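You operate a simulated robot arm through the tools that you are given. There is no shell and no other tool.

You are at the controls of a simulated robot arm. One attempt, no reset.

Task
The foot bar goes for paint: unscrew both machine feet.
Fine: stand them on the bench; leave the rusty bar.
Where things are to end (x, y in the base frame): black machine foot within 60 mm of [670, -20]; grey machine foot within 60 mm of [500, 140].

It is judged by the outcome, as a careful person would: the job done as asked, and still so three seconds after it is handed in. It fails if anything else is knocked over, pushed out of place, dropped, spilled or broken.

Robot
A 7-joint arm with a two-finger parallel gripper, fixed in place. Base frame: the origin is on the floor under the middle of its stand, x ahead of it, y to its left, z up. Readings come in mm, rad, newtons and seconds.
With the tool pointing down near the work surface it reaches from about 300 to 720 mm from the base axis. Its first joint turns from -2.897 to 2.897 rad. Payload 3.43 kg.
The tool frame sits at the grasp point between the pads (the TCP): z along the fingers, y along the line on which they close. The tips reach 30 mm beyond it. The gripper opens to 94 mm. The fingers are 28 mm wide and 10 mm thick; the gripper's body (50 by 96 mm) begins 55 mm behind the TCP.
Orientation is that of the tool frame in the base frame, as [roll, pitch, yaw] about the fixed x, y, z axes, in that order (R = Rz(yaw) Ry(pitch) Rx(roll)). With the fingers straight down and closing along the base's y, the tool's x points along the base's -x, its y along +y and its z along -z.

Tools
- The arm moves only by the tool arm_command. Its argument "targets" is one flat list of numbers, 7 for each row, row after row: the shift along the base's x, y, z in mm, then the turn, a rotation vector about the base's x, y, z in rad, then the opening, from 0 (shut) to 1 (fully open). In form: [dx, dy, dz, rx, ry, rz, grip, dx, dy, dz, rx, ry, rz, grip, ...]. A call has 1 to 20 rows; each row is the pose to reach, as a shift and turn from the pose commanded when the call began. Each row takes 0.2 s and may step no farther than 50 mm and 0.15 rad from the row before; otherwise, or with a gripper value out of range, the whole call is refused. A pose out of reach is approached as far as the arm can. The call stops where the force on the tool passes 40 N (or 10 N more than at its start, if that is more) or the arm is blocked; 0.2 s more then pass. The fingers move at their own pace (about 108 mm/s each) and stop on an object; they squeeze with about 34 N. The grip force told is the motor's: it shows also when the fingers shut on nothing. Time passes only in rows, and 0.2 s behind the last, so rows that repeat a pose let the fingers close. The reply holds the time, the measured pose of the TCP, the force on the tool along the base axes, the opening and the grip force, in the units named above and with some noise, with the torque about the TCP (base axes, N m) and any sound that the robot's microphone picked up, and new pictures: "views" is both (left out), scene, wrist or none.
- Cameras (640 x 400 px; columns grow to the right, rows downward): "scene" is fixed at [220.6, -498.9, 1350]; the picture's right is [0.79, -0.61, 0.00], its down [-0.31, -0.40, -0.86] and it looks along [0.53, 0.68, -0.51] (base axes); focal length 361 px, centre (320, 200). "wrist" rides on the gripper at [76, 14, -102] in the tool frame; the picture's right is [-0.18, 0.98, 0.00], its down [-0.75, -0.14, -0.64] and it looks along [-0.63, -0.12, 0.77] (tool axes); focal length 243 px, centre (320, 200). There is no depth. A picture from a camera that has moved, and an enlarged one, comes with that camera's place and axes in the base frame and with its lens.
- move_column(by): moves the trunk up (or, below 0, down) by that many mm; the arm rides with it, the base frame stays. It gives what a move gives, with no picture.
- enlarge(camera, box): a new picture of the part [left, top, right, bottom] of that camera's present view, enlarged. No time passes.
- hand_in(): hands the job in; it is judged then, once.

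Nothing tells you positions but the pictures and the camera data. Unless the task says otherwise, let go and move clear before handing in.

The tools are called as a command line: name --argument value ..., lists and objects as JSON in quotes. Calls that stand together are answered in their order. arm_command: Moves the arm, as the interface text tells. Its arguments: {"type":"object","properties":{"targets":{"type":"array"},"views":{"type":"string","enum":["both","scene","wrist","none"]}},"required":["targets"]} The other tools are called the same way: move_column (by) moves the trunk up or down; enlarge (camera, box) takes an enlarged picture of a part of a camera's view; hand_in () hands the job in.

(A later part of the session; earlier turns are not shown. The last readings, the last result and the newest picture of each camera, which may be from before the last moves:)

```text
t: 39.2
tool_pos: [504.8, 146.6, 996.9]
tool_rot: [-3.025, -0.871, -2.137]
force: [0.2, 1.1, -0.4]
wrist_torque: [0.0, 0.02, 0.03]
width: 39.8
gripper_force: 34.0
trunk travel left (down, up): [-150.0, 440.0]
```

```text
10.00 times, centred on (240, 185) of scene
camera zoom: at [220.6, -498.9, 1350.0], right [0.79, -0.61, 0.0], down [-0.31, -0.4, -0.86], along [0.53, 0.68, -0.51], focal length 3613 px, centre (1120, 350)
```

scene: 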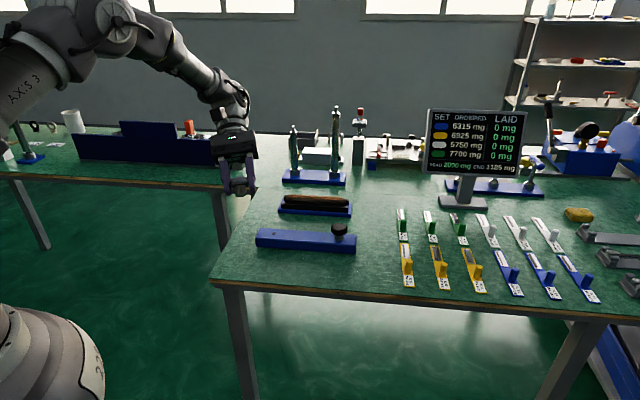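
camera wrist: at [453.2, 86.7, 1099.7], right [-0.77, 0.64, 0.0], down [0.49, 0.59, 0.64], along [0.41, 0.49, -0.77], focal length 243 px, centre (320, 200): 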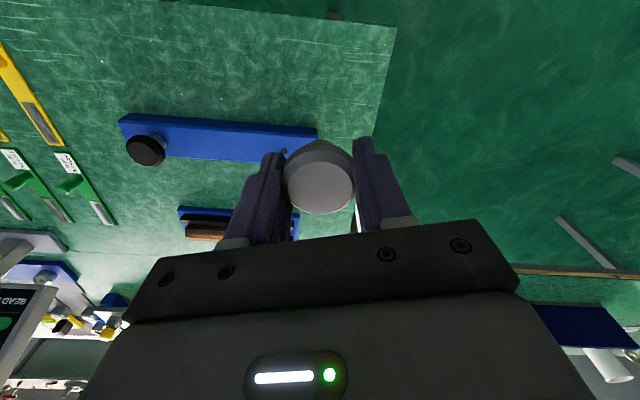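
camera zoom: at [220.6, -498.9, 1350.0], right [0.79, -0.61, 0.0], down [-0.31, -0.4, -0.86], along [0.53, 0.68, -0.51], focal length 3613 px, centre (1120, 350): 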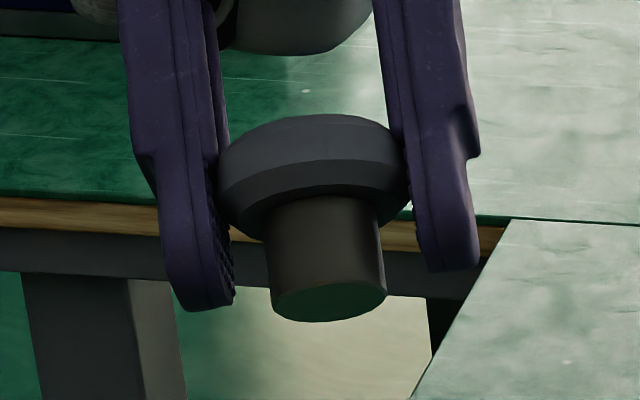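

The underside is a flat stem about 24 mm across with no stud, so it can stand upright on its stem. I'll undo the tilt and lower it towards the bench at about (504, 146).

arm_command --targets '[0, 0, 0, 0.115, -0.05, 0, 0, 0, 0, 0, 0.229, -0.1, 0, 0, 0, 0, 0, 0.344, -0.15, 0, 0, 0, 0, 0, 0.458, -0.2, 0, 0, 0, 0, 0, 0.573, -0.25, 0, 0, 0, 0, 0, 0.687, -0.3, 0, 0, 0, 0, 0, 0.8, -0.35, 0, 0, 0, 0, -20, 0.8, -0.35, 0, 0, 0, 0, -45, 0.8, -0.35, 0, 0, 0, 0, -70, 0.8, -0.35, 0, 0, 0, 0, -95, 0.8, -0.35, 0, 0, 0, 0, -120, 0.8, -0.35, 0, 0, 0, 0, -140, 0.8, -0.35, 0, 0, 0, 0, -155, 0.8, -0.35, 0, 0, 0, 0, -165, 0.8, -0.35, 0, 0]' --views "both"

enlarge --camera "scene" --box '[190, 200, 290, 262]'

```text
t: 42.4
tool_pos: [505.7, 145.3, 831.8]
tool_rot: [3.14, 0.0, -2.081]
force: [0.9, 0.8, -1.0]
wrist_torque: [-0.03, 0.01, 0.0]
width: 39.8
gripper_force: 34.0
trunk travel left (down, up): [-150.0, 440.0]
camera wrist: at [454.0, 86.6, 935.5], right [-0.77, 0.64, 0.0], down [0.49, 0.59, 0.64], along [0.41, 0.49, -0.77], focal length 243 px, centre (320, 200)
```

scene: 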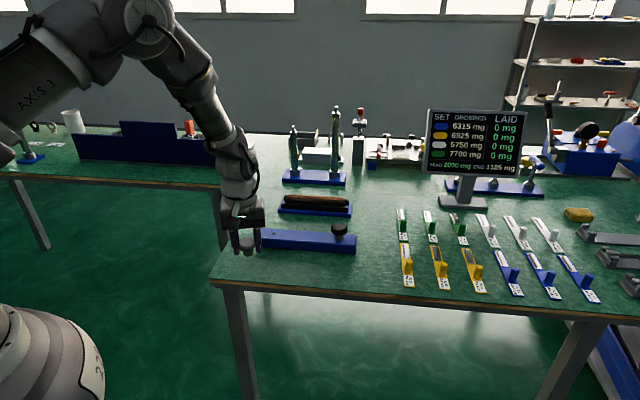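
wrist: 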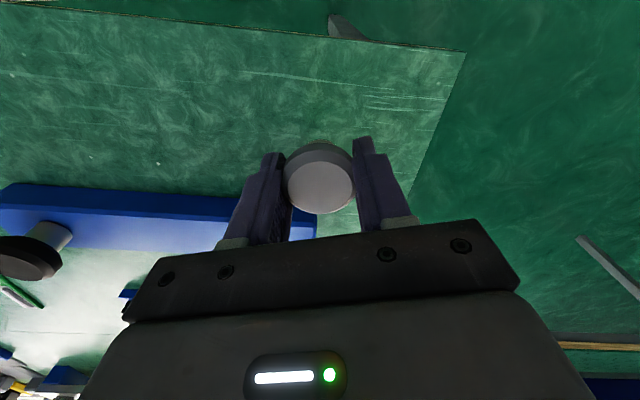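

```text
6.40 times, centred on (240, 231) of scene
camera zoom: at [220.6, -498.9, 1350.0], right [0.79, -0.61, 0.0], down [-0.31, -0.4, -0.86], along [0.53, 0.68, -0.51], focal length 2312 px, centre (832, 2)
```

zoom: 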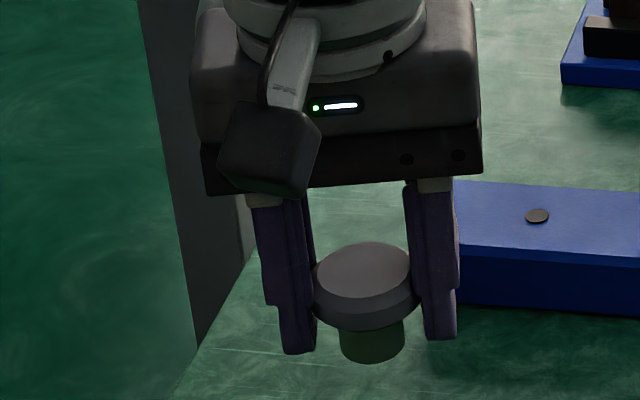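

arm_command --targets '[0, 0, -6, 0, 0, 0, 0, 0, 0, -12, 0, 0, 0, 0, 0, 0, -17, 0, 0, 0, 0, 0, 0, -21, 0, 0, 0, 0, 0, 0, -24, 0, 0, 0, 0]' --views "none"

enlarge --camera "scene" --box '[190, 210, 290, 272]'

```text
t: 43.6
tool_pos: [504.4, 146.3, 807.3]
tool_rot: [3.14, 0.0, -2.082]
force: [0.6, -0.4, -1.7]
wrist_torque: [0.01, 0.02, 0.02]
width: 40.0
gripper_force: 34.1
trunk travel left (down, up): [-150.0, 440.0]
```

```text
6.40 times, centred on (240, 241) of scene
camera zoom: at [220.6, -498.9, 1350.0], right [0.79, -0.61, 0.0], down [-0.31, -0.4, -0.86], along [0.53, 0.68, -0.51], focal length 2312 px, centre (832, -62)
```

zoom: 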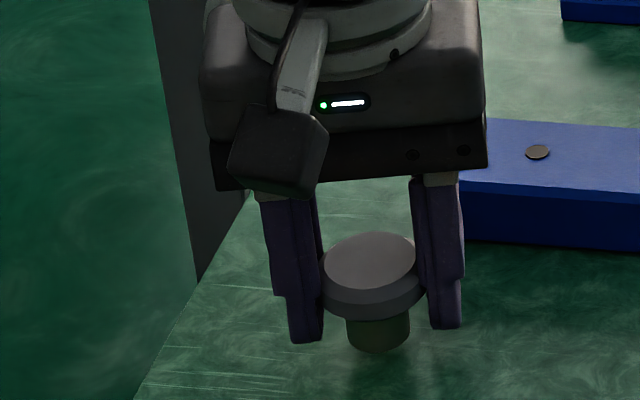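

arm_command --targets '[0, 0, -1.5, 0, 0, 0, 0, 0, 0, -3, 0, 0, 0, 0, 0, 0, -4.5, 0, 0, 0, 0]' --views "none"

enlarge --camera "scene" --box '[220, 235, 270, 266]'

```text
t: 44.4
tool_pos: [504.7, 145.3, 804.3]
tool_rot: [3.141, 0.001, -2.082]
force: [0.1, -0.9, -1.2]
wrist_torque: [0.01, -0.01, 0.01]
width: 40.1
gripper_force: 34.0
trunk travel left (down, up): [-150.0, 440.0]
```

```text
12.80 times, centred on (245, 250) of scene
camera zoom: at [220.6, -498.9, 1350.0], right [0.79, -0.61, 0.0], down [-0.31, -0.4, -0.86], along [0.53, 0.68, -0.51], focal length 4625 px, centre (1280, -446)
```

zoom: 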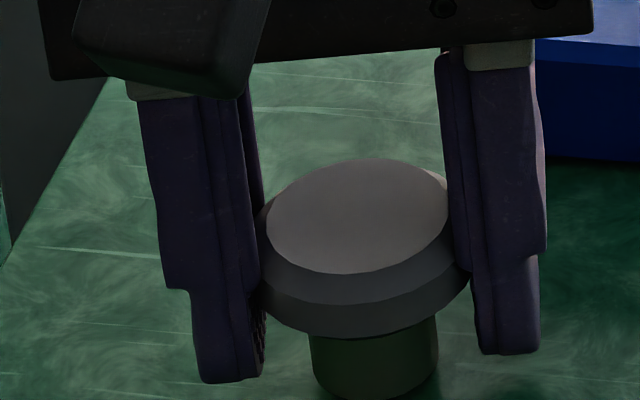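

arm_command --targets '[0, 0, -1, 0, 0, 0, 0, 0, 0, -2, 0, 0, 0, 0, 0, 0, -3, 0, 0, 0, 0]' --views "none"

enlarge --camera "scene" --box '[220, 242, 270, 273]'

```text
t: 45.2
tool_pos: [504.1, 145.3, 801.1]
tool_rot: [-3.141, 0.002, -2.082]
force: [-0.8, -0.9, 15.1]
wrist_torque: [-0.17, 0.14, 0.0]
width: 40.2
gripper_force: 33.6
trunk travel left (down, up): [-150.0, 440.0]
```

```text
12.80 times, centred on (245, 258) of scene
camera zoom: at [220.6, -498.9, 1350.0], right [0.79, -0.61, 0.0], down [-0.31, -0.4, -0.86], along [0.53, 0.68, -0.51], focal length 4625 px, centre (1280, -536)
```

zoom: 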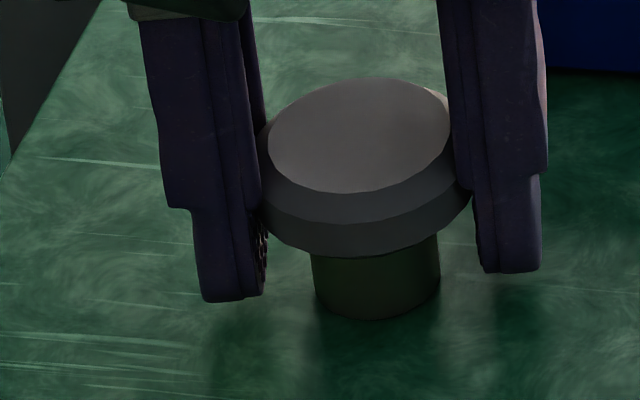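

The stem is on the bench with 15 N of contact. I'll ease that off a little, then open the fingers slowly.

arm_command --targets '[0, 0, 0.4, 0, 0, 0, 0, 0, 0, 0.8, 0, 0, 0, 0, 0, 0, 0.8, 0, 0, 0, 0]' --views "none"

```text
t: 46.0
tool_pos: [504.7, 146.3, 801.3]
tool_rot: [-3.14, 0.0, -2.083]
force: [1.0, -0.6, 12.8]
wrist_torque: [-0.16, 0.0, 0.04]
width: 39.7
gripper_force: 34.1
trunk travel left (down, up): [-150.0, 440.0]
```

arm_command --targets '[0, 0, 0.5, 0, 0, 0, 0, 0, 0, 1, 0, 0, 0, 0, 0, 0, 1.2, 0, 0, 0, 0, 0, 0, 1.2, 0, 0, 0, 0]' --views "none"

```text
t: 47.0
tool_pos: [504.7, 145.0, 801.6]
tool_rot: [-3.139, -0.001, -2.084]
force: [-0.4, -0.3, -1.7]
wrist_torque: [0.02, 0.04, 0.0]
width: 39.7
gripper_force: 34.3
trunk travel left (down, up): [-150.0, 440.0]
```

arm_command --targets '[0, 0, -0.5, 0, 0, 0, 0, 0, 0, -0.5, 0, 0, 0, 0.48, 0, 0, -0.5, 0, 0, 0, 0.52, 0, 0, -0.5, 0, 0, 0, 0.6, 0, 0, -0.5, 0, 0, 0, 0.8, 0, 0, -0.5, 0, 0, 0, 0.8]' --views "both"

enlarge --camera "scene" --box '[220, 242, 270, 273]'

```text
t: 48.4
tool_pos: [504.5, 144.5, 802.3]
tool_rot: [3.141, 0.0, -2.082]
force: [-0.7, -0.1, 0.5]
wrist_torque: [0.01, -0.01, 0.02]
width: 75.0
gripper_force: 0.0
trunk travel left (down, up): [-150.0, 440.0]
camera wrist: at [454.0, 85.9, 904.8], right [-0.77, 0.64, 0.0], down [0.49, 0.59, 0.64], along [0.41, 0.49, -0.77], focal length 243 px, centre (320, 200)
```

scene: 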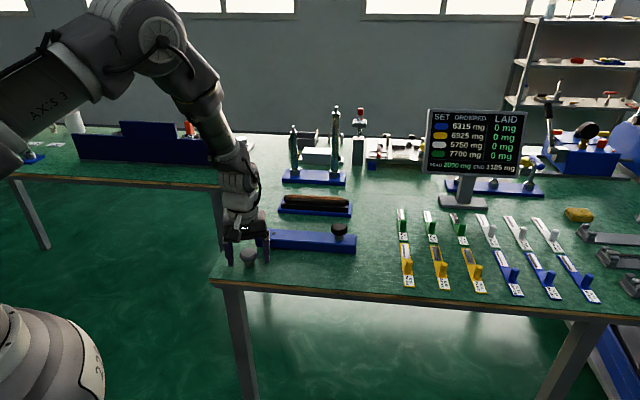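
wrist: 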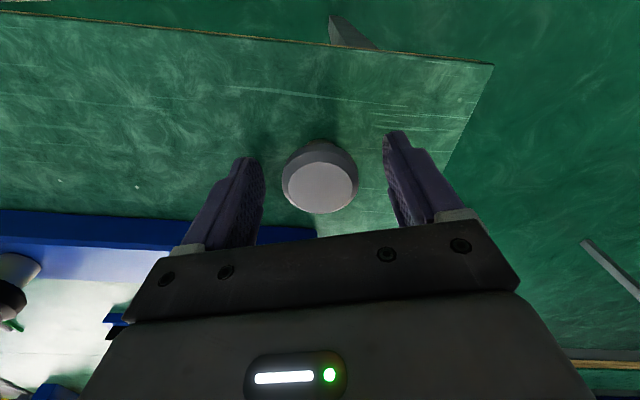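

```text
12.80 times, centred on (245, 258) of scene
camera zoom: at [220.6, -498.9, 1350.0], right [0.79, -0.61, 0.0], down [-0.31, -0.4, -0.86], along [0.53, 0.68, -0.51], focal length 4625 px, centre (1280, -536)
```

zoom: 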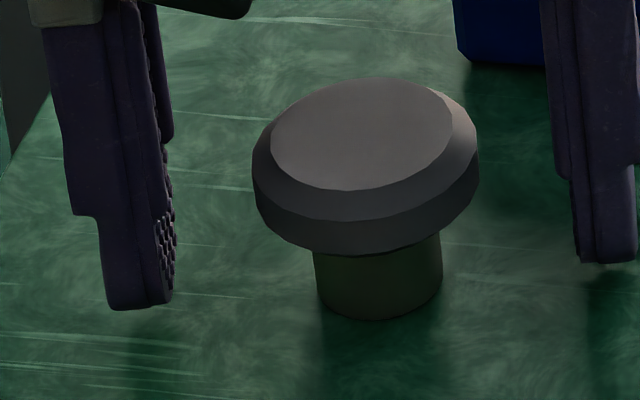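

The grey foot stands upright on its own at about (504, 145). I'll retreat straight up, then move over towards the black foot while winding the wrist back.

arm_command --targets '[0, 0, 10, 0, 0, 0, 0.8, 0, 0, 40, 0, 0, 0, 0.8, 0, 0, 80, 0, 0, 0, 0.8, 0, 0, 125, 0, 0, 0, 1, 11, -5, 130, 0, 0, -0.15, 1, 22, -10, 130, 0, 0, -0.3, 1, 33, -15, 130, 0, 0, -0.45, 1, 44, -20, 130, 0, 0, -0.6, 1, 55, -25, 130, 0, 0, -0.75, 1, 66, -30, 130, 0, 0, -0.9, 1, 77, -35, 130, 0, 0, -1.05, 1, 88, -40, 130, 0, 0, -1.2, 1, 100, -45, 130, 0, 0, -1.35, 1, 112, -50, 130, 0, 0, -1.5, 1, 124, -55, 130, 0, 0, -1.65, 1, 136, -60, 130, 0, 0, -1.8, 1, 148, -65, 130, 0, 0, -1.95, 1, 160, -70, 130, 0, 0, -2.1, 1, 172, -75, 130, 0, 0, -2.25, 1, 185, -80, 130, 0, 0, -2.4, 1]' --views "both"

enlarge --camera "wrist" --box '[220, 60, 420, 185]'

enlarge --camera "scene" --box '[210, 180, 390, 292]'

```text
t: 52.6
tool_pos: [690.1, 65.0, 930.3]
tool_rot: [-3.14, -0.001, 1.8]
force: [-0.6, 0.0, 1.1]
wrist_torque: [0.0, -0.03, 0.0]
width: 93.8
gripper_force: 0.1
trunk travel left (down, up): [-150.0, 440.0]
camera wrist: at [685.6, 142.9, 1033.9], right [1.0, 0.04, 0.0], down [0.03, -0.77, 0.64], along [0.03, -0.64, -0.77], focal length 243 px, centre (320, 200)
```

scene: 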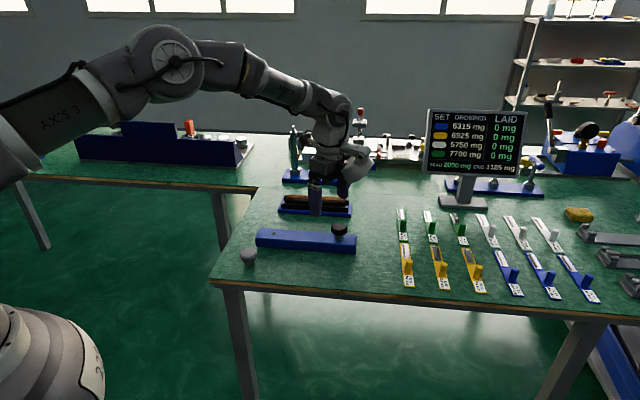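
wrist: 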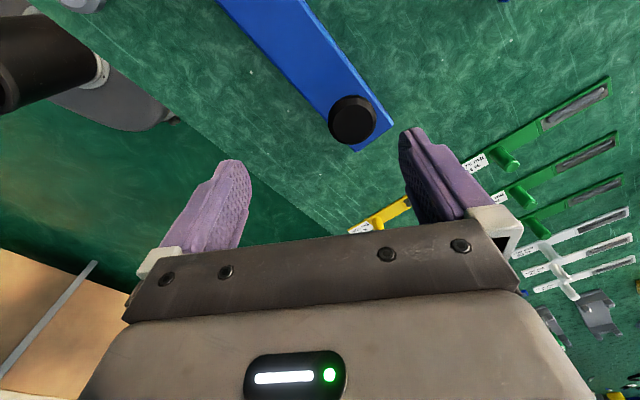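

```text
3.20 times, centred on (320, 122) of wrist
camera zoom: at [685.6, 142.9, 1033.9], right [1.0, 0.04, 0.0], down [0.03, -0.77, 0.64], along [0.03, -0.64, -0.77], focal length 776 px, centre (320, 448)
```

zoom: 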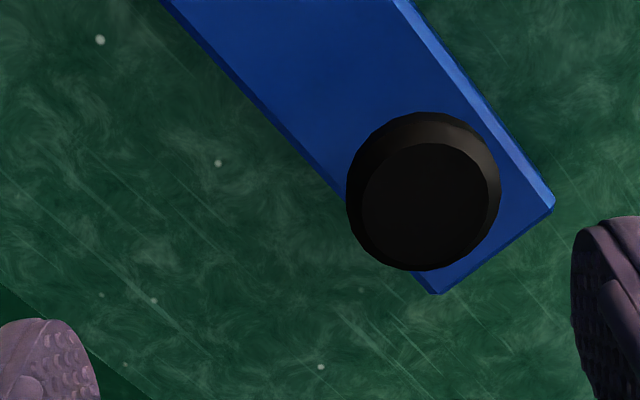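

```text
3.56 times, centred on (300, 236) of scene
camera zoom: at [220.6, -498.9, 1350.0], right [0.79, -0.61, 0.0], down [-0.31, -0.4, -0.86], along [0.53, 0.68, -0.51], focal length 1285 px, centre (391, 72)
```

zoom: 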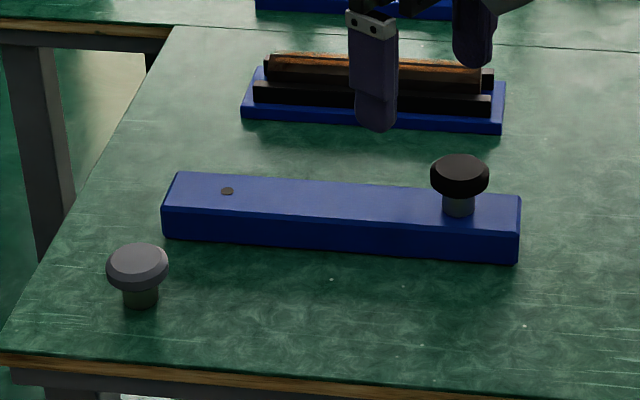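

The grey foot is standing steadily. The black head is at about (718, 60), top near z 831, right at the edge of my reach. I'll try hovering over it and see whether the arm gets there.

arm_command --targets '[7, -1, -12, 0, 0, -0.1, 1, 14, -2, -24, 0, 0, -0.2, 1, 21, -3, -36, 0, 0, -0.3, 1, 28, -4.5, -48, 0, 0, -0.35, 1, 28, -4.5, -50, 0, 0, -0.35, 1]' --views "both"

enlarge --camera "wrist" --box '[240, 90, 400, 190]'

```text
t: 53.8
tool_pos: [717.1, 61.3, 881.2]
tool_rot: [-3.139, 0.0, 1.45]
force: [0.1, 0.5, -0.1]
wrist_torque: [-0.01, -0.01, -0.01]
width: 94.3
gripper_force: 0.1
trunk travel left (down, up): [-150.0, 440.0]
camera wrist: at [740.1, 135.2, 984.5], right [0.95, -0.3, 0.0], down [-0.23, -0.73, 0.64], along [-0.19, -0.61, -0.77], focal length 243 px, centre (320, 200)
```

scene: 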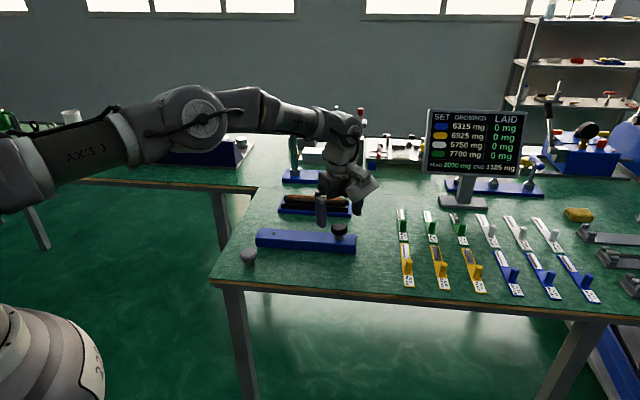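
wrist: 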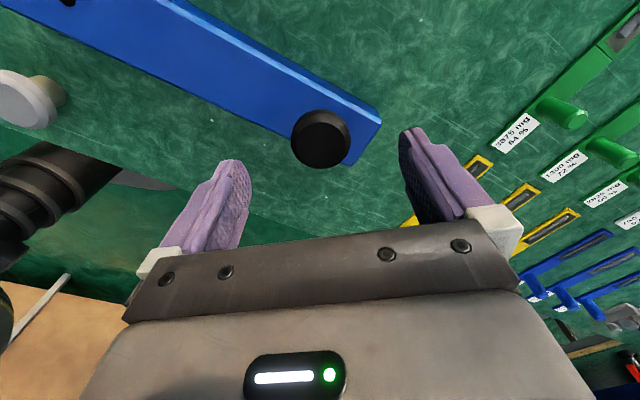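

```text
4.00 times, centred on (320, 140) of wrist
camera zoom: at [740.1, 135.2, 984.5], right [0.95, -0.3, 0.0], down [-0.23, -0.73, 0.64], along [-0.19, -0.61, -0.77], focal length 970 px, centre (320, 440)
```

zoom: 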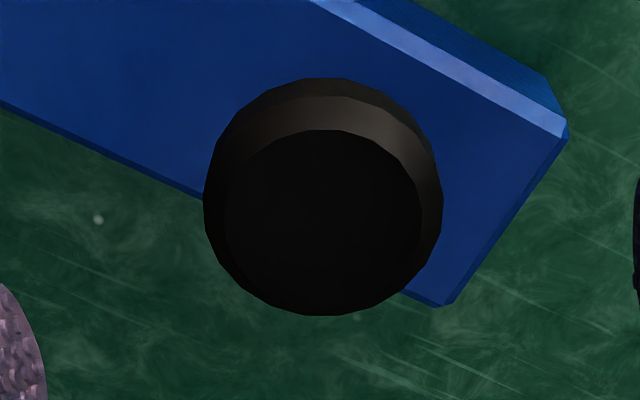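

I can reach it. The view matches the grey one, so I'm centred. Lowering around the black head.

arm_command --targets '[0, -0.4, -12, 0, 0, 0, 1, 0, -0.4, -24, 0, 0, 0, 1, 0, -0.4, -36, 0, 0, 0, 1, 0, -0.4, -44, 0, 0, 0, 1, 0, -0.4, -49, 0, 0, 0, 1, 0, -0.4, -49, 0, 0, 0, 1]' --views "both"

```text
t: 55.2
tool_pos: [717.4, 59.6, 833.1]
tool_rot: [-3.141, 0.001, 1.452]
force: [1.3, 0.8, 0.2]
wrist_torque: [0.01, -0.03, -0.02]
width: 93.9
gripper_force: 0.1
trunk travel left (down, up): [-150.0, 440.0]
camera wrist: at [739.7, 134.6, 935.5], right [0.95, -0.3, 0.0], down [-0.23, -0.73, 0.64], along [-0.19, -0.61, -0.77], focal length 243 px, centre (320, 200)
```

scene: 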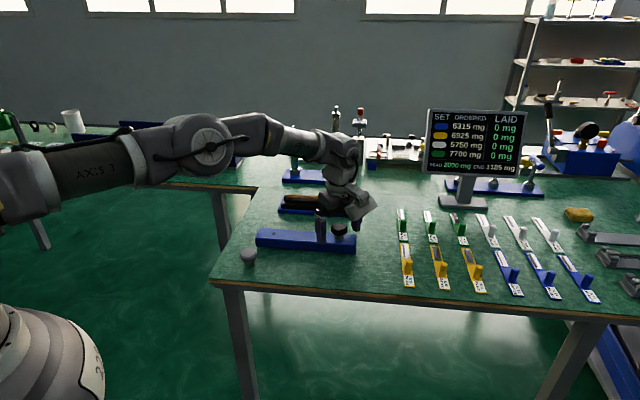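
wrist: 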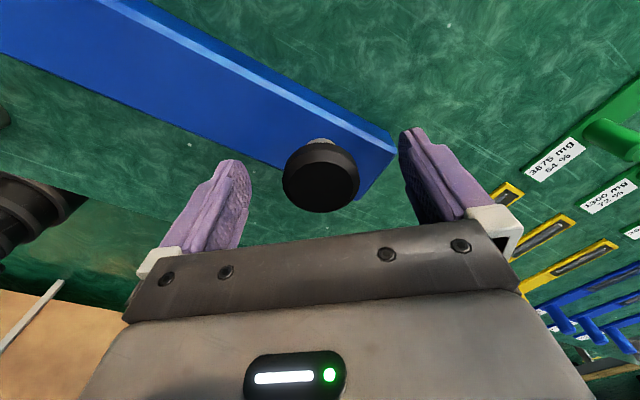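

Centred. Closing on the black head, then a small counter-clockwise test turn.

arm_command --targets '[0, 0, 0, 0, 0, 0, 0.5, 0, 0, 0, 0, 0, 0, 0.3, 0, 0, 0, 0, 0, 0, 0, 0, 0, 0, 0, 0, 0, 0]' --views "none"

arm_command --targets '[0, 0, 0, 0, 0, 0.08, 0, 0, 0, 0, 0, 0, 0.16, 0, 0, 0, 0, 0, 0, 0.24, 0, 0, 0, 0, 0, 0, 0.32, 0, 0, 0, 0, 0, 0, 0.4, 0]' --views "wrist"

enlarge --camera "scene" --box '[210, 180, 390, 292]'

```text
t: 56.2
tool_pos: [717.5, 60.2, 832.8]
tool_rot: [-3.141, 0.001, 1.451]
force: [0.4, 0.3, 1.0]
wrist_torque: [0.01, -0.04, 0.0]
width: 40.8
gripper_force: 33.6
trunk travel left (down, up): [-150.0, 440.0]
```

```text
t: 57.4
tool_pos: [717.1, 61.1, 833.0]
tool_rot: [3.142, 0.001, 1.852]
force: [-4.8, -2.7, 2.0]
wrist_torque: [-0.11, 0.13, -0.03]
width: 40.6
gripper_force: 33.9
trunk travel left (down, up): [-150.0, 440.0]
camera wrist: at [709.1, 137.7, 935.7], right [1.0, 0.1, 0.0], down [0.07, -0.76, 0.64], along [0.06, -0.64, -0.77], focal length 243 px, centre (320, 200)
```

wrist: 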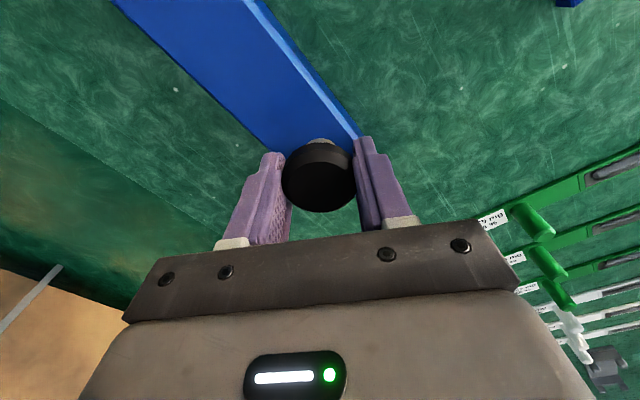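

```text
3.56 times, centred on (300, 236) of scene
camera zoom: at [220.6, -498.9, 1350.0], right [0.79, -0.61, 0.0], down [-0.31, -0.4, -0.86], along [0.53, 0.68, -0.51], focal length 1285 px, centre (391, 72)
```

zoom: 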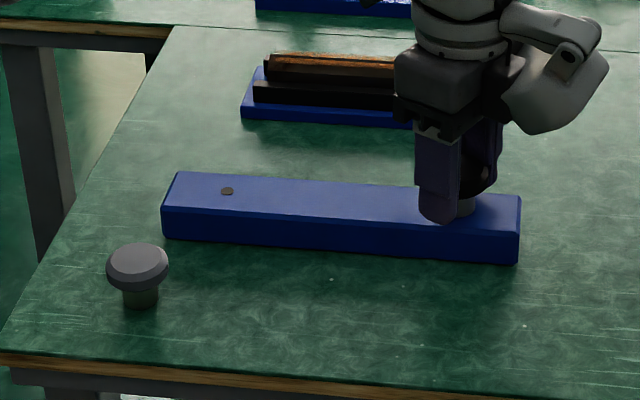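

It turns as freely as the grey one did. Continuing the stroke with a matching small rise.

arm_command --targets '[0, 0, 0.1, 0, 0, 0.12, 0, 0, 0, 0.15, 0, 0, 0.24, 0, 0, 0, 0.2, 0, 0, 0.36, 0, 0, 0, 0.25, 0, 0, 0.48, 0, 0, 0, 0.3, 0, 0, 0.6, 0, 0, 0, 0.35, 0, 0, 0.72, 0, 0, 0, 0.4, 0, 0, 0.84, 0, 0, 0, 0.45, 0, 0, 0.96, 0, 0, 0, 0.5, 0, 0, 1.08, 0, 0, 0, 0.5, 0, 0, 1.2, 0]' --views "none"

```text
t: 59.6
tool_pos: [718.0, 60.2, 833.6]
tool_rot: [-3.141, 0.0, 3.054]
force: [-3.5, -1.3, 0.0]
wrist_torque: [-0.04, 0.18, -0.02]
width: 40.5
gripper_force: 33.8
trunk travel left (down, up): [-150.0, 440.0]
```

arm_command --targets '[0, 0, 0.05, 0, 0, 0.15, 0, 0, 0, 0.1, 0, 0, 0.3, 0, 0, 0, 0.15, 0, 0, 0.45, 0, 0, 0, 0.2, 0, 0, 0.6, 0, 0, 0, 0.25, 0, 0, 0.75, 0, 0, 0, 0.3, 0, 0, 0.9, 0, 0, 0, 0.35, 0, 0, 1.05, 0, 0, 0, 0.4, 0, 0, 1.2, 0, 0, 0, 0.45, 0, 0, 1.35, 0, 0, 0, 0.5, 0, 0, 1.5, 0]' --views "none"

```text
t: 61.8
tool_pos: [718.0, 61.3, 834.5]
tool_rot: [-3.141, 0.001, -1.731]
force: [-0.2, 0.2, 0.0]
wrist_torque: [0.01, -0.01, 0.03]
width: 40.3
gripper_force: 33.9
trunk travel left (down, up): [-150.0, 440.0]
```

arm_command --targets '[0, 0, 0.05, 0, 0, 0.15, 0, 0, 0, 0.1, 0, 0, 0.3, 0, 0, 0, 0.15, 0, 0, 0.45, 0, 0, 0, 0.2, 0, 0, 0.6, 0, 0, 0, 0.25, 0, 0, 0.75, 0, 0, 0, 0.3, 0, 0, 0.9, 0, 0, 0, 0.35, 0, 0, 1.05, 0, 0, 0, 0.4, 0, 0, 1.2, 0, 0, 0, 0.45, 0, 0, 1.35, 0, 0, 0, 0.5, 0, 0, 1.5, 0, 0, 0, 0.55, 0, 0, 1.65, 0, 0, 0, 0.6, 0, 0, 1.8, 0]' --views "wrist"

enlarge --camera "scene" --box '[310, 215, 370, 253]'

```text
t: 64.4
tool_pos: [717.6, 61.1, 833.7]
tool_rot: [3.141, 0.002, 0.071]
force: [-2.2, 7.3, -0.7]
wrist_torque: [0.26, 0.08, -0.23]
width: 40.6
gripper_force: 34.0
trunk travel left (down, up): [-150.0, 440.0]
camera wrist: at [793.9, 52.7, 936.5], right [-0.11, -0.99, 0.0], down [-0.76, 0.09, 0.64], along [-0.64, 0.07, -0.77], focal length 243 px, centre (320, 200)
```

wrist: 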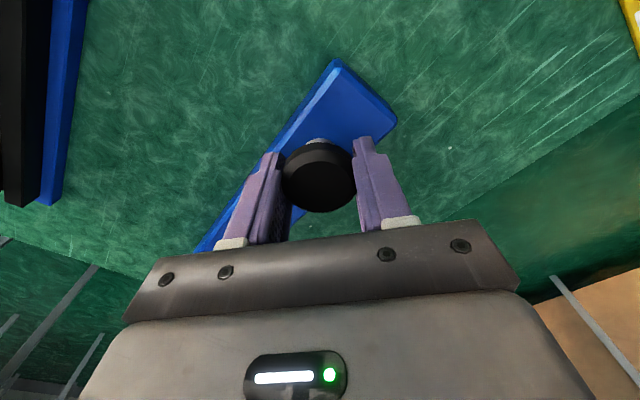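

```text
10.53 times, centred on (340, 234) of scene
camera zoom: at [220.6, -498.9, 1350.0], right [0.79, -0.61, 0.0], down [-0.31, -0.4, -0.86], along [0.53, 0.68, -0.51], focal length 3803 px, centre (110, -158)
```

zoom: 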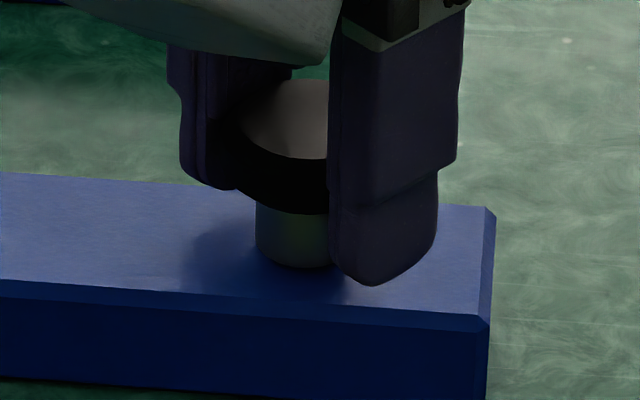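

The black foot has risen about a millimetre or more. Opening, winding back and regripping.

arm_command --targets '[0, 0, 0, 0, 0, 0, 0.7, 0, 0, 0, 0, 0, 0, 0.7, 0, 0, 0, 0, 0, -0.15, 0.7, 0, 0, 0, 0, 0, -0.3, 0.7, 0, 0, 0, 0, 0, -0.45, 0.7, 0, 0, 0, 0, 0, -0.6, 0.7, 0, 0, 0, 0, 0, -0.75, 0.7, 0, 0, 0, 0, 0, -0.9, 0.7, 0, 0, 0, 0, 0, -1.05, 0.7, 0, 0, 0, 0, 0, -1.2, 0.7, 0, 0, 0, 0, 0, -1.35, 0.7, 0, 0, 0, 0, 0, -1.5, 0.7, 0, 0, 0, 0, 0, -1.65, 0.7, 0, 0, 0, 0, 0, -1.8, 0.7, 0, 0, 0, 0, 0, -1.95, 0.7, 0, 0, 0, 0, 0, -2.1, 0.7, 0, 0, 0, 0, 0, -2.25, 0.7, 0, 0, 0, 0, 0, -2.4, 0.7, 0, 0, 0, 0, 0, -2.55, 0.7, 0, 0, 0, 0, 0, -2.7, 0.7]' --views "wrist"

enlarge --camera "scene" --box '[310, 215, 370, 253]'

```text
t: 68.6
tool_pos: [716.7, 60.0, 833.5]
tool_rot: [-3.141, -0.001, -2.637]
force: [-0.4, 0.3, 0.0]
wrist_torque: [-0.01, -0.02, 0.0]
width: 65.6
gripper_force: 0.1
trunk travel left (down, up): [-150.0, 440.0]
camera wrist: at [642.9, 36.6, 936.6], right [-0.32, 0.95, 0.0], down [0.73, 0.24, 0.64], along [0.61, 0.2, -0.77], focal length 243 px, centre (320, 200)
```

wrist: 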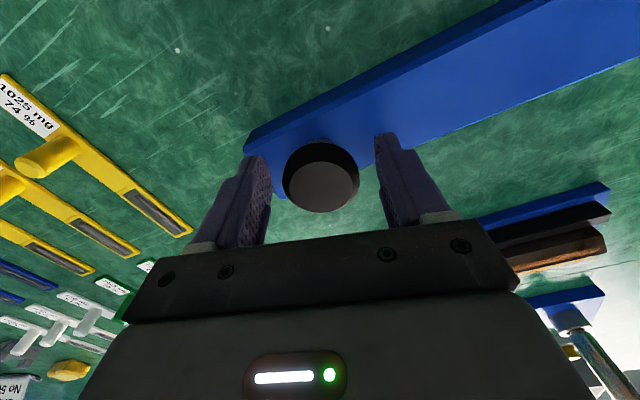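

```text
10.53 times, centred on (340, 234) of scene
camera zoom: at [220.6, -498.9, 1350.0], right [0.79, -0.61, 0.0], down [-0.31, -0.4, -0.86], along [0.53, 0.68, -0.51], focal length 3803 px, centre (110, -158)
```

zoom: 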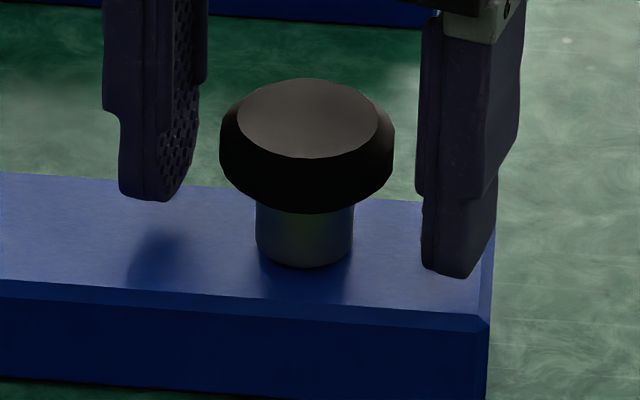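

enlarge --camera "scene" --box '[210, 180, 390, 292]'

enlarge --camera "scene" --box '[250, 210, 310, 248]'

```text
3.56 times, centred on (300, 236) of scene
camera zoom: at [220.6, -498.9, 1350.0], right [0.79, -0.61, 0.0], down [-0.31, -0.4, -0.86], along [0.53, 0.68, -0.51], focal length 1285 px, centre (391, 72)
```

zoom: 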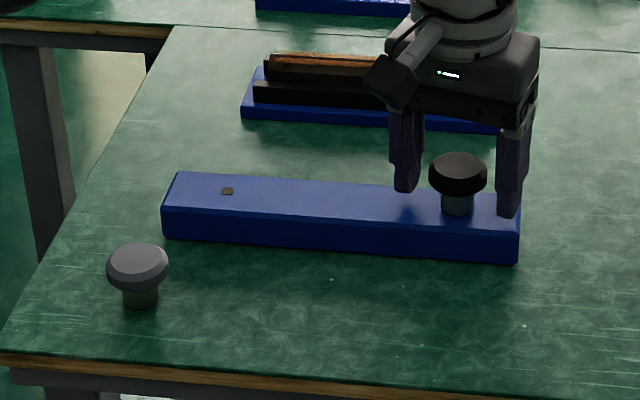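

```text
10.53 times, centred on (280, 229) of scene
camera zoom: at [220.6, -498.9, 1350.0], right [0.79, -0.61, 0.0], down [-0.31, -0.4, -0.86], along [0.53, 0.68, -0.51], focal length 3803 px, centre (741, -105)
```

zoom: 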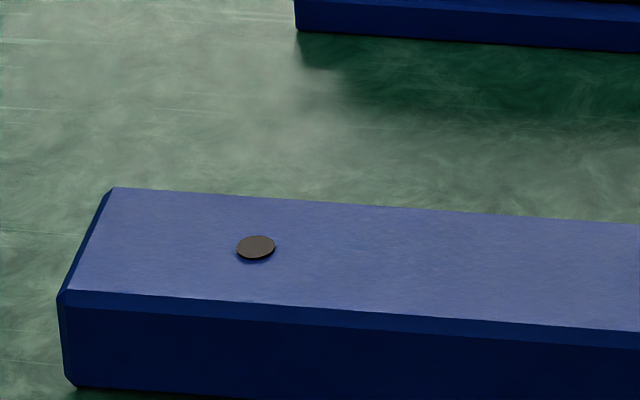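

enlarge --camera "wrist" --box '[240, 120, 400, 220]'

enlarge --camera "scene" --box '[324, 220, 356, 240]'

```text
4.00 times, centred on (320, 170) of wrist
camera zoom: at [642.9, 36.6, 936.6], right [-0.32, 0.95, 0.0], down [0.73, 0.24, 0.64], along [0.61, 0.2, -0.77], focal length 970 px, centre (320, 320)
```

zoom: 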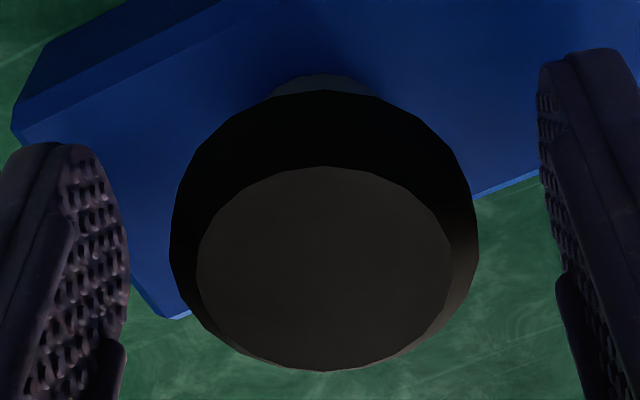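

```text
16.00 times, centred on (340, 230) of scene
camera zoom: at [220.6, -498.9, 1350.0], right [0.79, -0.61, 0.0], down [-0.31, -0.4, -0.86], along [0.53, 0.68, -0.51], focal length 5781 px, centre (0, -280)
```

zoom: 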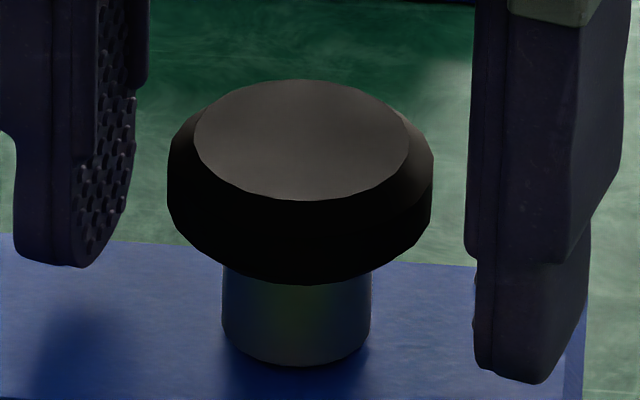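

The bar hasn't moved, but the black foot seems shifted by about a millimetre, so it may already be loose. I'll regrip here and test with a very small lift.

arm_command --targets '[0.3, 1, 0, 0, 0, 0, 0.5, 0.3, 1, 0, 0, 0, 0, 0.3, 0.3, 1, 0, 0, 0, 0, 0, 0.3, 1, 0, 0, 0, 0, 0]' --views "none"

arm_command --targets '[0, 0, 0.4, 0, 0, 0, 0, 0, 0, 0.8, 0, 0, 0, 0, 0, 0, 0.8, 0, 0, 0, 0]' --views "none"

enlarge --camera "scene" --box '[310, 215, 370, 253]'

```text
t: 69.6
tool_pos: [719.0, 61.6, 835.4]
tool_rot: [3.14, 0.001, -2.632]
force: [-1.1, -1.0, 0.4]
wrist_torque: [0.0, -0.02, -0.04]
width: 40.2
gripper_force: 34.2
trunk travel left (down, up): [-150.0, 440.0]
```

```text
t: 70.4
tool_pos: [718.2, 62.0, 834.7]
tool_rot: [-3.141, 0.001, -2.632]
force: [1.0, 0.1, 1.3]
wrist_torque: [-0.11, -0.05, 0.01]
width: 40.1
gripper_force: 33.8
trunk travel left (down, up): [-150.0, 440.0]
```

```text
10.53 times, centred on (340, 234) of scene
camera zoom: at [220.6, -498.9, 1350.0], right [0.79, -0.61, 0.0], down [-0.31, -0.4, -0.86], along [0.53, 0.68, -0.51], focal length 3803 px, centre (110, -158)
```

zoom: 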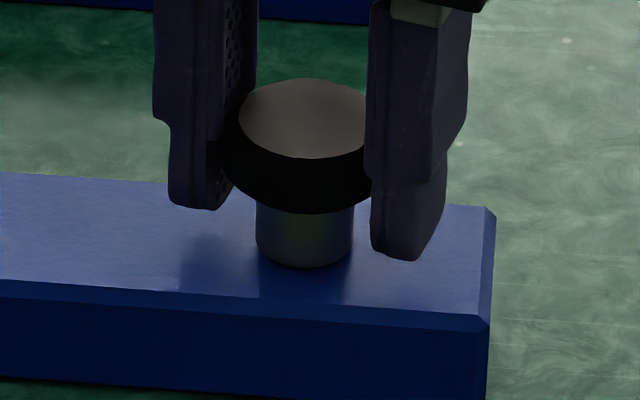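

arm_command --targets '[0, 0, 0.5, 0, 0, 0, 0, 0, 0, 1.0, 0, 0, 0, 0, 0, 0, 1.0, 0, 0, 0, 0]' --views "none"

enlarge --camera "scene" --box '[310, 215, 370, 253]'

```text
t: 71.2
tool_pos: [716.7, 62.0, 836.7]
tool_rot: [-3.14, 0.0, -2.631]
force: [-0.4, 0.4, 0.4]
wrist_torque: [0.02, -0.01, -0.01]
width: 39.6
gripper_force: 34.1
trunk travel left (down, up): [-150.0, 440.0]
```

```text
10.53 times, centred on (340, 234) of scene
camera zoom: at [220.6, -498.9, 1350.0], right [0.79, -0.61, 0.0], down [-0.31, -0.4, -0.86], along [0.53, 0.68, -0.51], focal length 3803 px, centre (110, -158)
```

zoom: 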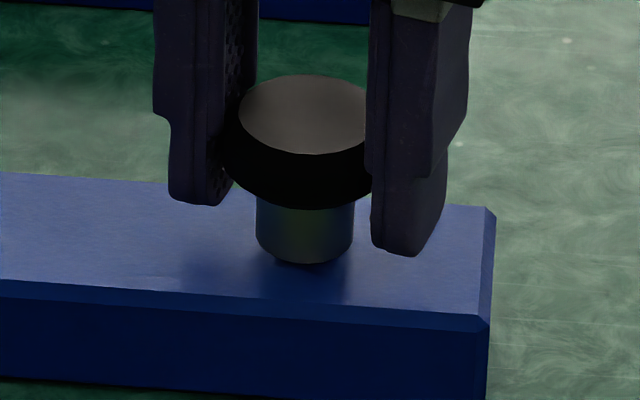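

It follows the lift with zero pull, so the black foot is free too. Lifting it out slowly while checking the force.

arm_command --targets '[0, 0, 1, 0, 0, 0, 0, 0, 0, 2, 0, 0, 0, 0, 0, 0, 3, 0, 0, 0, 0]' --views "none"

enlarge --camera "scene" --box '[310, 215, 370, 253]'

```text
t: 72.0
tool_pos: [717.5, 61.4, 839.2]
tool_rot: [-3.141, 0.0, -2.632]
force: [0.0, 0.9, -0.3]
wrist_torque: [-0.02, -0.01, 0.0]
width: 39.9
gripper_force: 33.6
trunk travel left (down, up): [-150.0, 440.0]
```

```text
10.53 times, centred on (340, 234) of scene
camera zoom: at [220.6, -498.9, 1350.0], right [0.79, -0.61, 0.0], down [-0.31, -0.4, -0.86], along [0.53, 0.68, -0.51], focal length 3803 px, centre (110, -158)
```

zoom: 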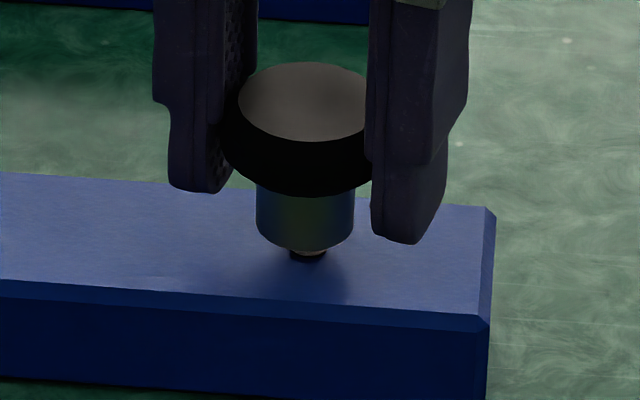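

arm_command --targets '[0, 0, 4, 0, 0, 0, 0, 0, 0, 9, 0, 0, 0, 0, 0, 0, 16, 0, 0, 0, 0, 0, 0, 26, 0, 0, 0, 0, 0, 0, 40, 0, 0, 0, 0, 0, 0, 55, 0, 0, 0, 0, 0, 0, 70, 0, 0, 0, 0]' --views "both"

enlarge --camera "scene" --box '[210, 180, 390, 292]'

```text
t: 73.6
tool_pos: [718.1, 61.5, 909.5]
tool_rot: [3.14, 0.001, -2.633]
force: [0.4, 0.4, -0.8]
wrist_torque: [-0.01, 0.03, 0.02]
width: 40.0
gripper_force: 33.5
trunk travel left (down, up): [-150.0, 440.0]
camera wrist: at [643.8, 37.0, 1012.6], right [-0.32, 0.95, 0.0], down [0.73, 0.24, 0.64], along [0.61, 0.2, -0.77], focal length 243 px, centre (320, 200)
```

scene: 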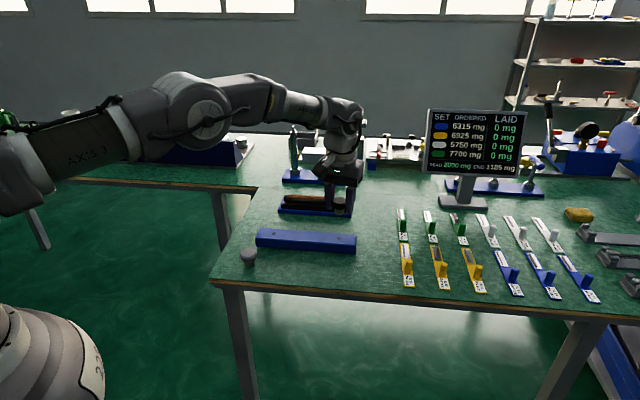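
wrist: 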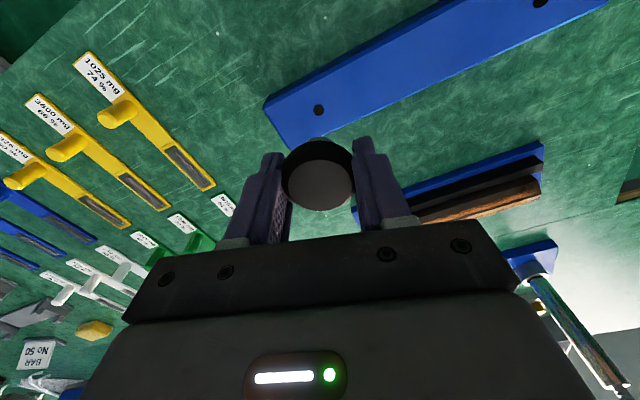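

```text
3.56 times, centred on (300, 236) of scene
camera zoom: at [220.6, -498.9, 1350.0], right [0.79, -0.61, 0.0], down [-0.31, -0.4, -0.86], along [0.53, 0.68, -0.51], focal length 1285 px, centre (391, 72)
```

zoom: 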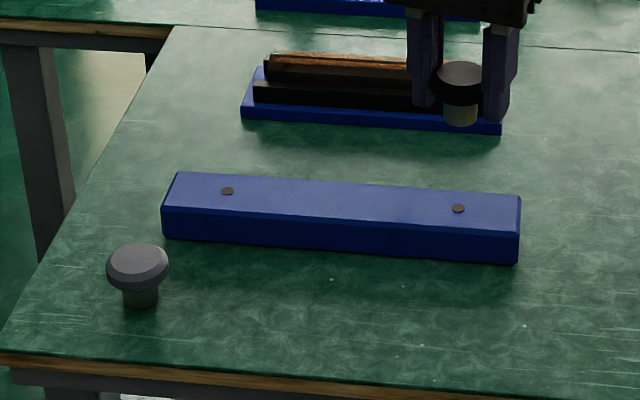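

Both feet are off, with two clean holes and the bar where it was. I'll carry the black foot to about (672, -15) and lower it close to the bench.

arm_command --targets '[-7, -11, 0, 0, 0, 0, 0, -15, -25, 0, 0, 0, 0, 0, -23, -38, 0, 0, 0, 0, 0, -31, -51, 0, 0, 0, 0, 0, -39, -64, 0, 0, 0, 0, 0, -44, -73, -5, 0, 0, 0, 0, -46, -76.5, -20, 0, 0, 0, 0, -46, -76.5, -40, 0, 0, 0, 0, -46, -76.5, -60, 0, 0, 0, 0, -46, -76.5, -77, 0, 0, 0, 0, -46, -76.5, -88, 0, 0, 0, 0, -46, -76.5, -94, 0, 0, 0, 0, -46, -76.5, -94, 0, 0, 0, 0]' --views "both"

enlarge --camera "scene" --box '[320, 220, 400, 270]'

```text
t: 76.4
tool_pos: [670.4, -14.5, 813.3]
tool_rot: [-3.141, -0.001, -2.633]
force: [0.4, 0.2, -0.7]
wrist_torque: [-0.01, -0.02, -0.02]
width: 40.1
gripper_force: 34.3
trunk travel left (down, up): [-150.0, 440.0]
camera wrist: at [597.7, -39.3, 917.2], right [-0.32, 0.95, 0.0], down [0.73, 0.24, 0.64], along [0.61, 0.2, -0.77], focal length 243 px, centre (320, 200)
```

scene: 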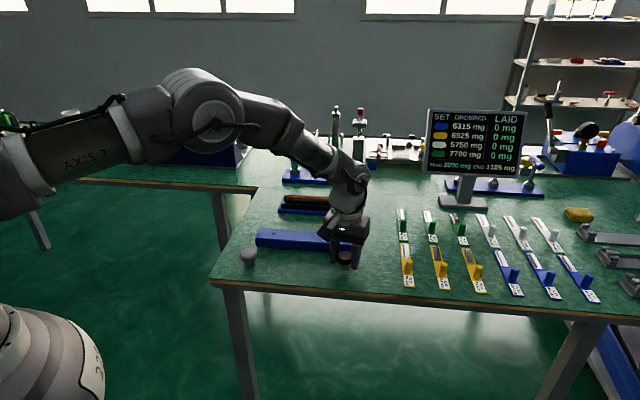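
wrist: 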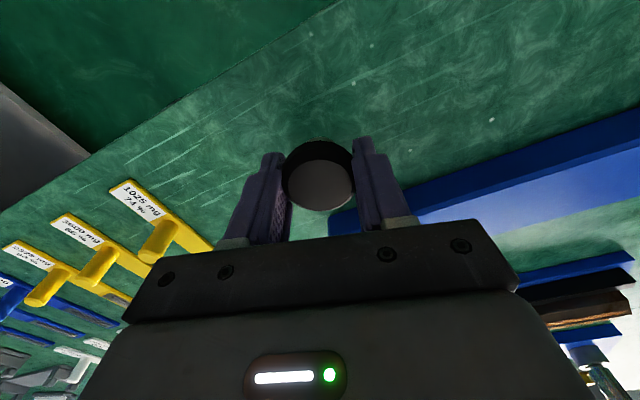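

```text
8.00 times, centred on (360, 245) of scene
camera zoom: at [220.6, -498.9, 1350.0], right [0.79, -0.61, 0.0], down [-0.31, -0.4, -0.86], along [0.53, 0.68, -0.51], focal length 2890 px, centre (0, -160)
```

zoom: 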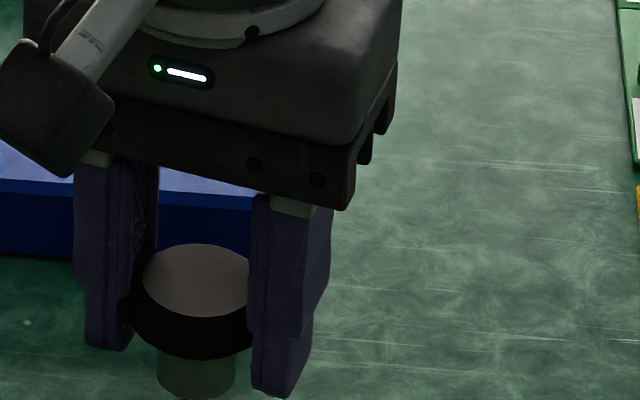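

arm_command --targets '[0, 0, -2, 0, 0, 0, 0, 0, 0, -4, 0, 0, 0, 0, 0, 0, -6, 0, 0, 0, 0]' --views "none"

arm_command --targets '[0, 0, -0.7, 0, 0, 0, 0, 0, 0, -1.4, 0, 0, 0, 0]' --views "none"

```text
t: 77.2
tool_pos: [672.2, -16.9, 808.4]
tool_rot: [-3.141, -0.001, -2.632]
force: [0.3, -0.3, -0.6]
wrist_torque: [0.0, 0.0, -0.03]
width: 40.0
gripper_force: 33.4
trunk travel left (down, up): [-150.0, 440.0]
```

```text
t: 77.8
tool_pos: [672.0, -15.1, 807.0]
tool_rot: [3.141, 0.0, -2.632]
force: [0.8, 0.1, -0.3]
wrist_torque: [0.0, -0.01, -0.01]
width: 40.0
gripper_force: 33.7
trunk travel left (down, up): [-150.0, 440.0]
```

arm_command --targets '[0, 0, -0.7, 0, 0, 0, 0, 0, 0, -1.4, 0, 0, 0, 0]' --views "none"

enlarge --camera "scene" --box '[320, 240, 370, 271]'

```text
t: 78.4
tool_pos: [671.6, -15.7, 806.6]
tool_rot: [-3.141, -0.001, -2.632]
force: [0.3, 0.3, -2.0]
wrist_torque: [-0.03, -0.03, -0.03]
width: 40.1
gripper_force: 34.5
trunk travel left (down, up): [-150.0, 440.0]
```

```text
12.80 times, centred on (345, 256) of scene
camera zoom: at [220.6, -498.9, 1350.0], right [0.79, -0.61, 0.0], down [-0.31, -0.4, -0.86], along [0.53, 0.68, -0.51], focal length 4625 px, centre (0, -510)
```

zoom: 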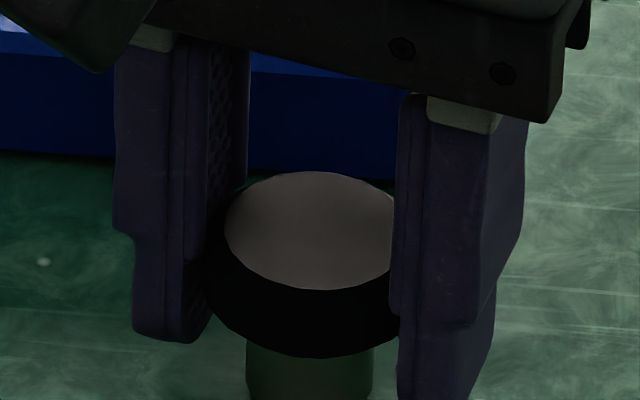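

arm_command --targets '[0, 0, -0.7, 0, 0, 0, 0, 0, 0, -1.4, 0, 0, 0, 0]' --views "none"

enlarge --camera "scene" --box '[320, 246, 370, 277]'

```text
t: 79.0
tool_pos: [671.1, -15.3, 805.3]
tool_rot: [3.14, -0.001, -2.633]
force: [0.4, 0.6, -0.3]
wrist_torque: [0.01, 0.04, 0.0]
width: 39.9
gripper_force: 34.0
trunk travel left (down, up): [-150.0, 440.0]
```

```text
12.80 times, centred on (345, 262) of scene
camera zoom: at [220.6, -498.9, 1350.0], right [0.79, -0.61, 0.0], down [-0.31, -0.4, -0.86], along [0.53, 0.68, -0.51], focal length 4625 px, centre (0, -587)
```

zoom: 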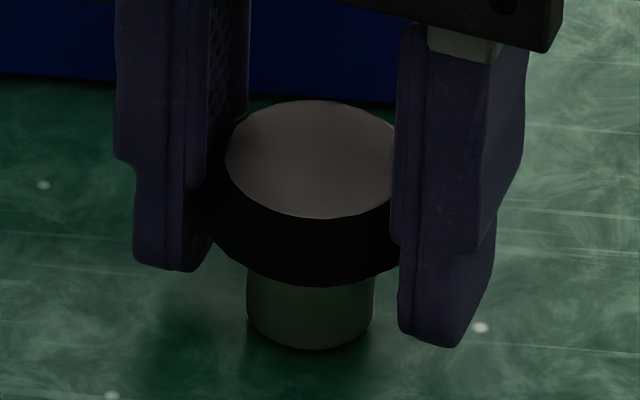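

arm_command --targets '[0, 0, -0.5, 0, 0, 0, 0, 0, 0, -1.0, 0, 0, 0, 0]' --views "none"

arm_command --targets '[0, 0, -0.4, 0, 0, 0, 0, 0, 0, -0.8, 0, 0, 0, 0]' --views "none"

```text
t: 79.6
tool_pos: [671.2, -15.2, 803.0]
tool_rot: [3.141, 0.0, -2.632]
force: [0.6, 0.3, -0.6]
wrist_torque: [-0.02, -0.02, -0.04]
width: 40.0
gripper_force: 33.8
trunk travel left (down, up): [-150.0, 440.0]
```

```text
t: 80.2
tool_pos: [671.6, -15.9, 802.6]
tool_rot: [-3.141, 0.001, -2.632]
force: [0.0, 0.1, 0.2]
wrist_torque: [0.0, 0.0, 0.0]
width: 40.2
gripper_force: 33.8
trunk travel left (down, up): [-150.0, 440.0]
```

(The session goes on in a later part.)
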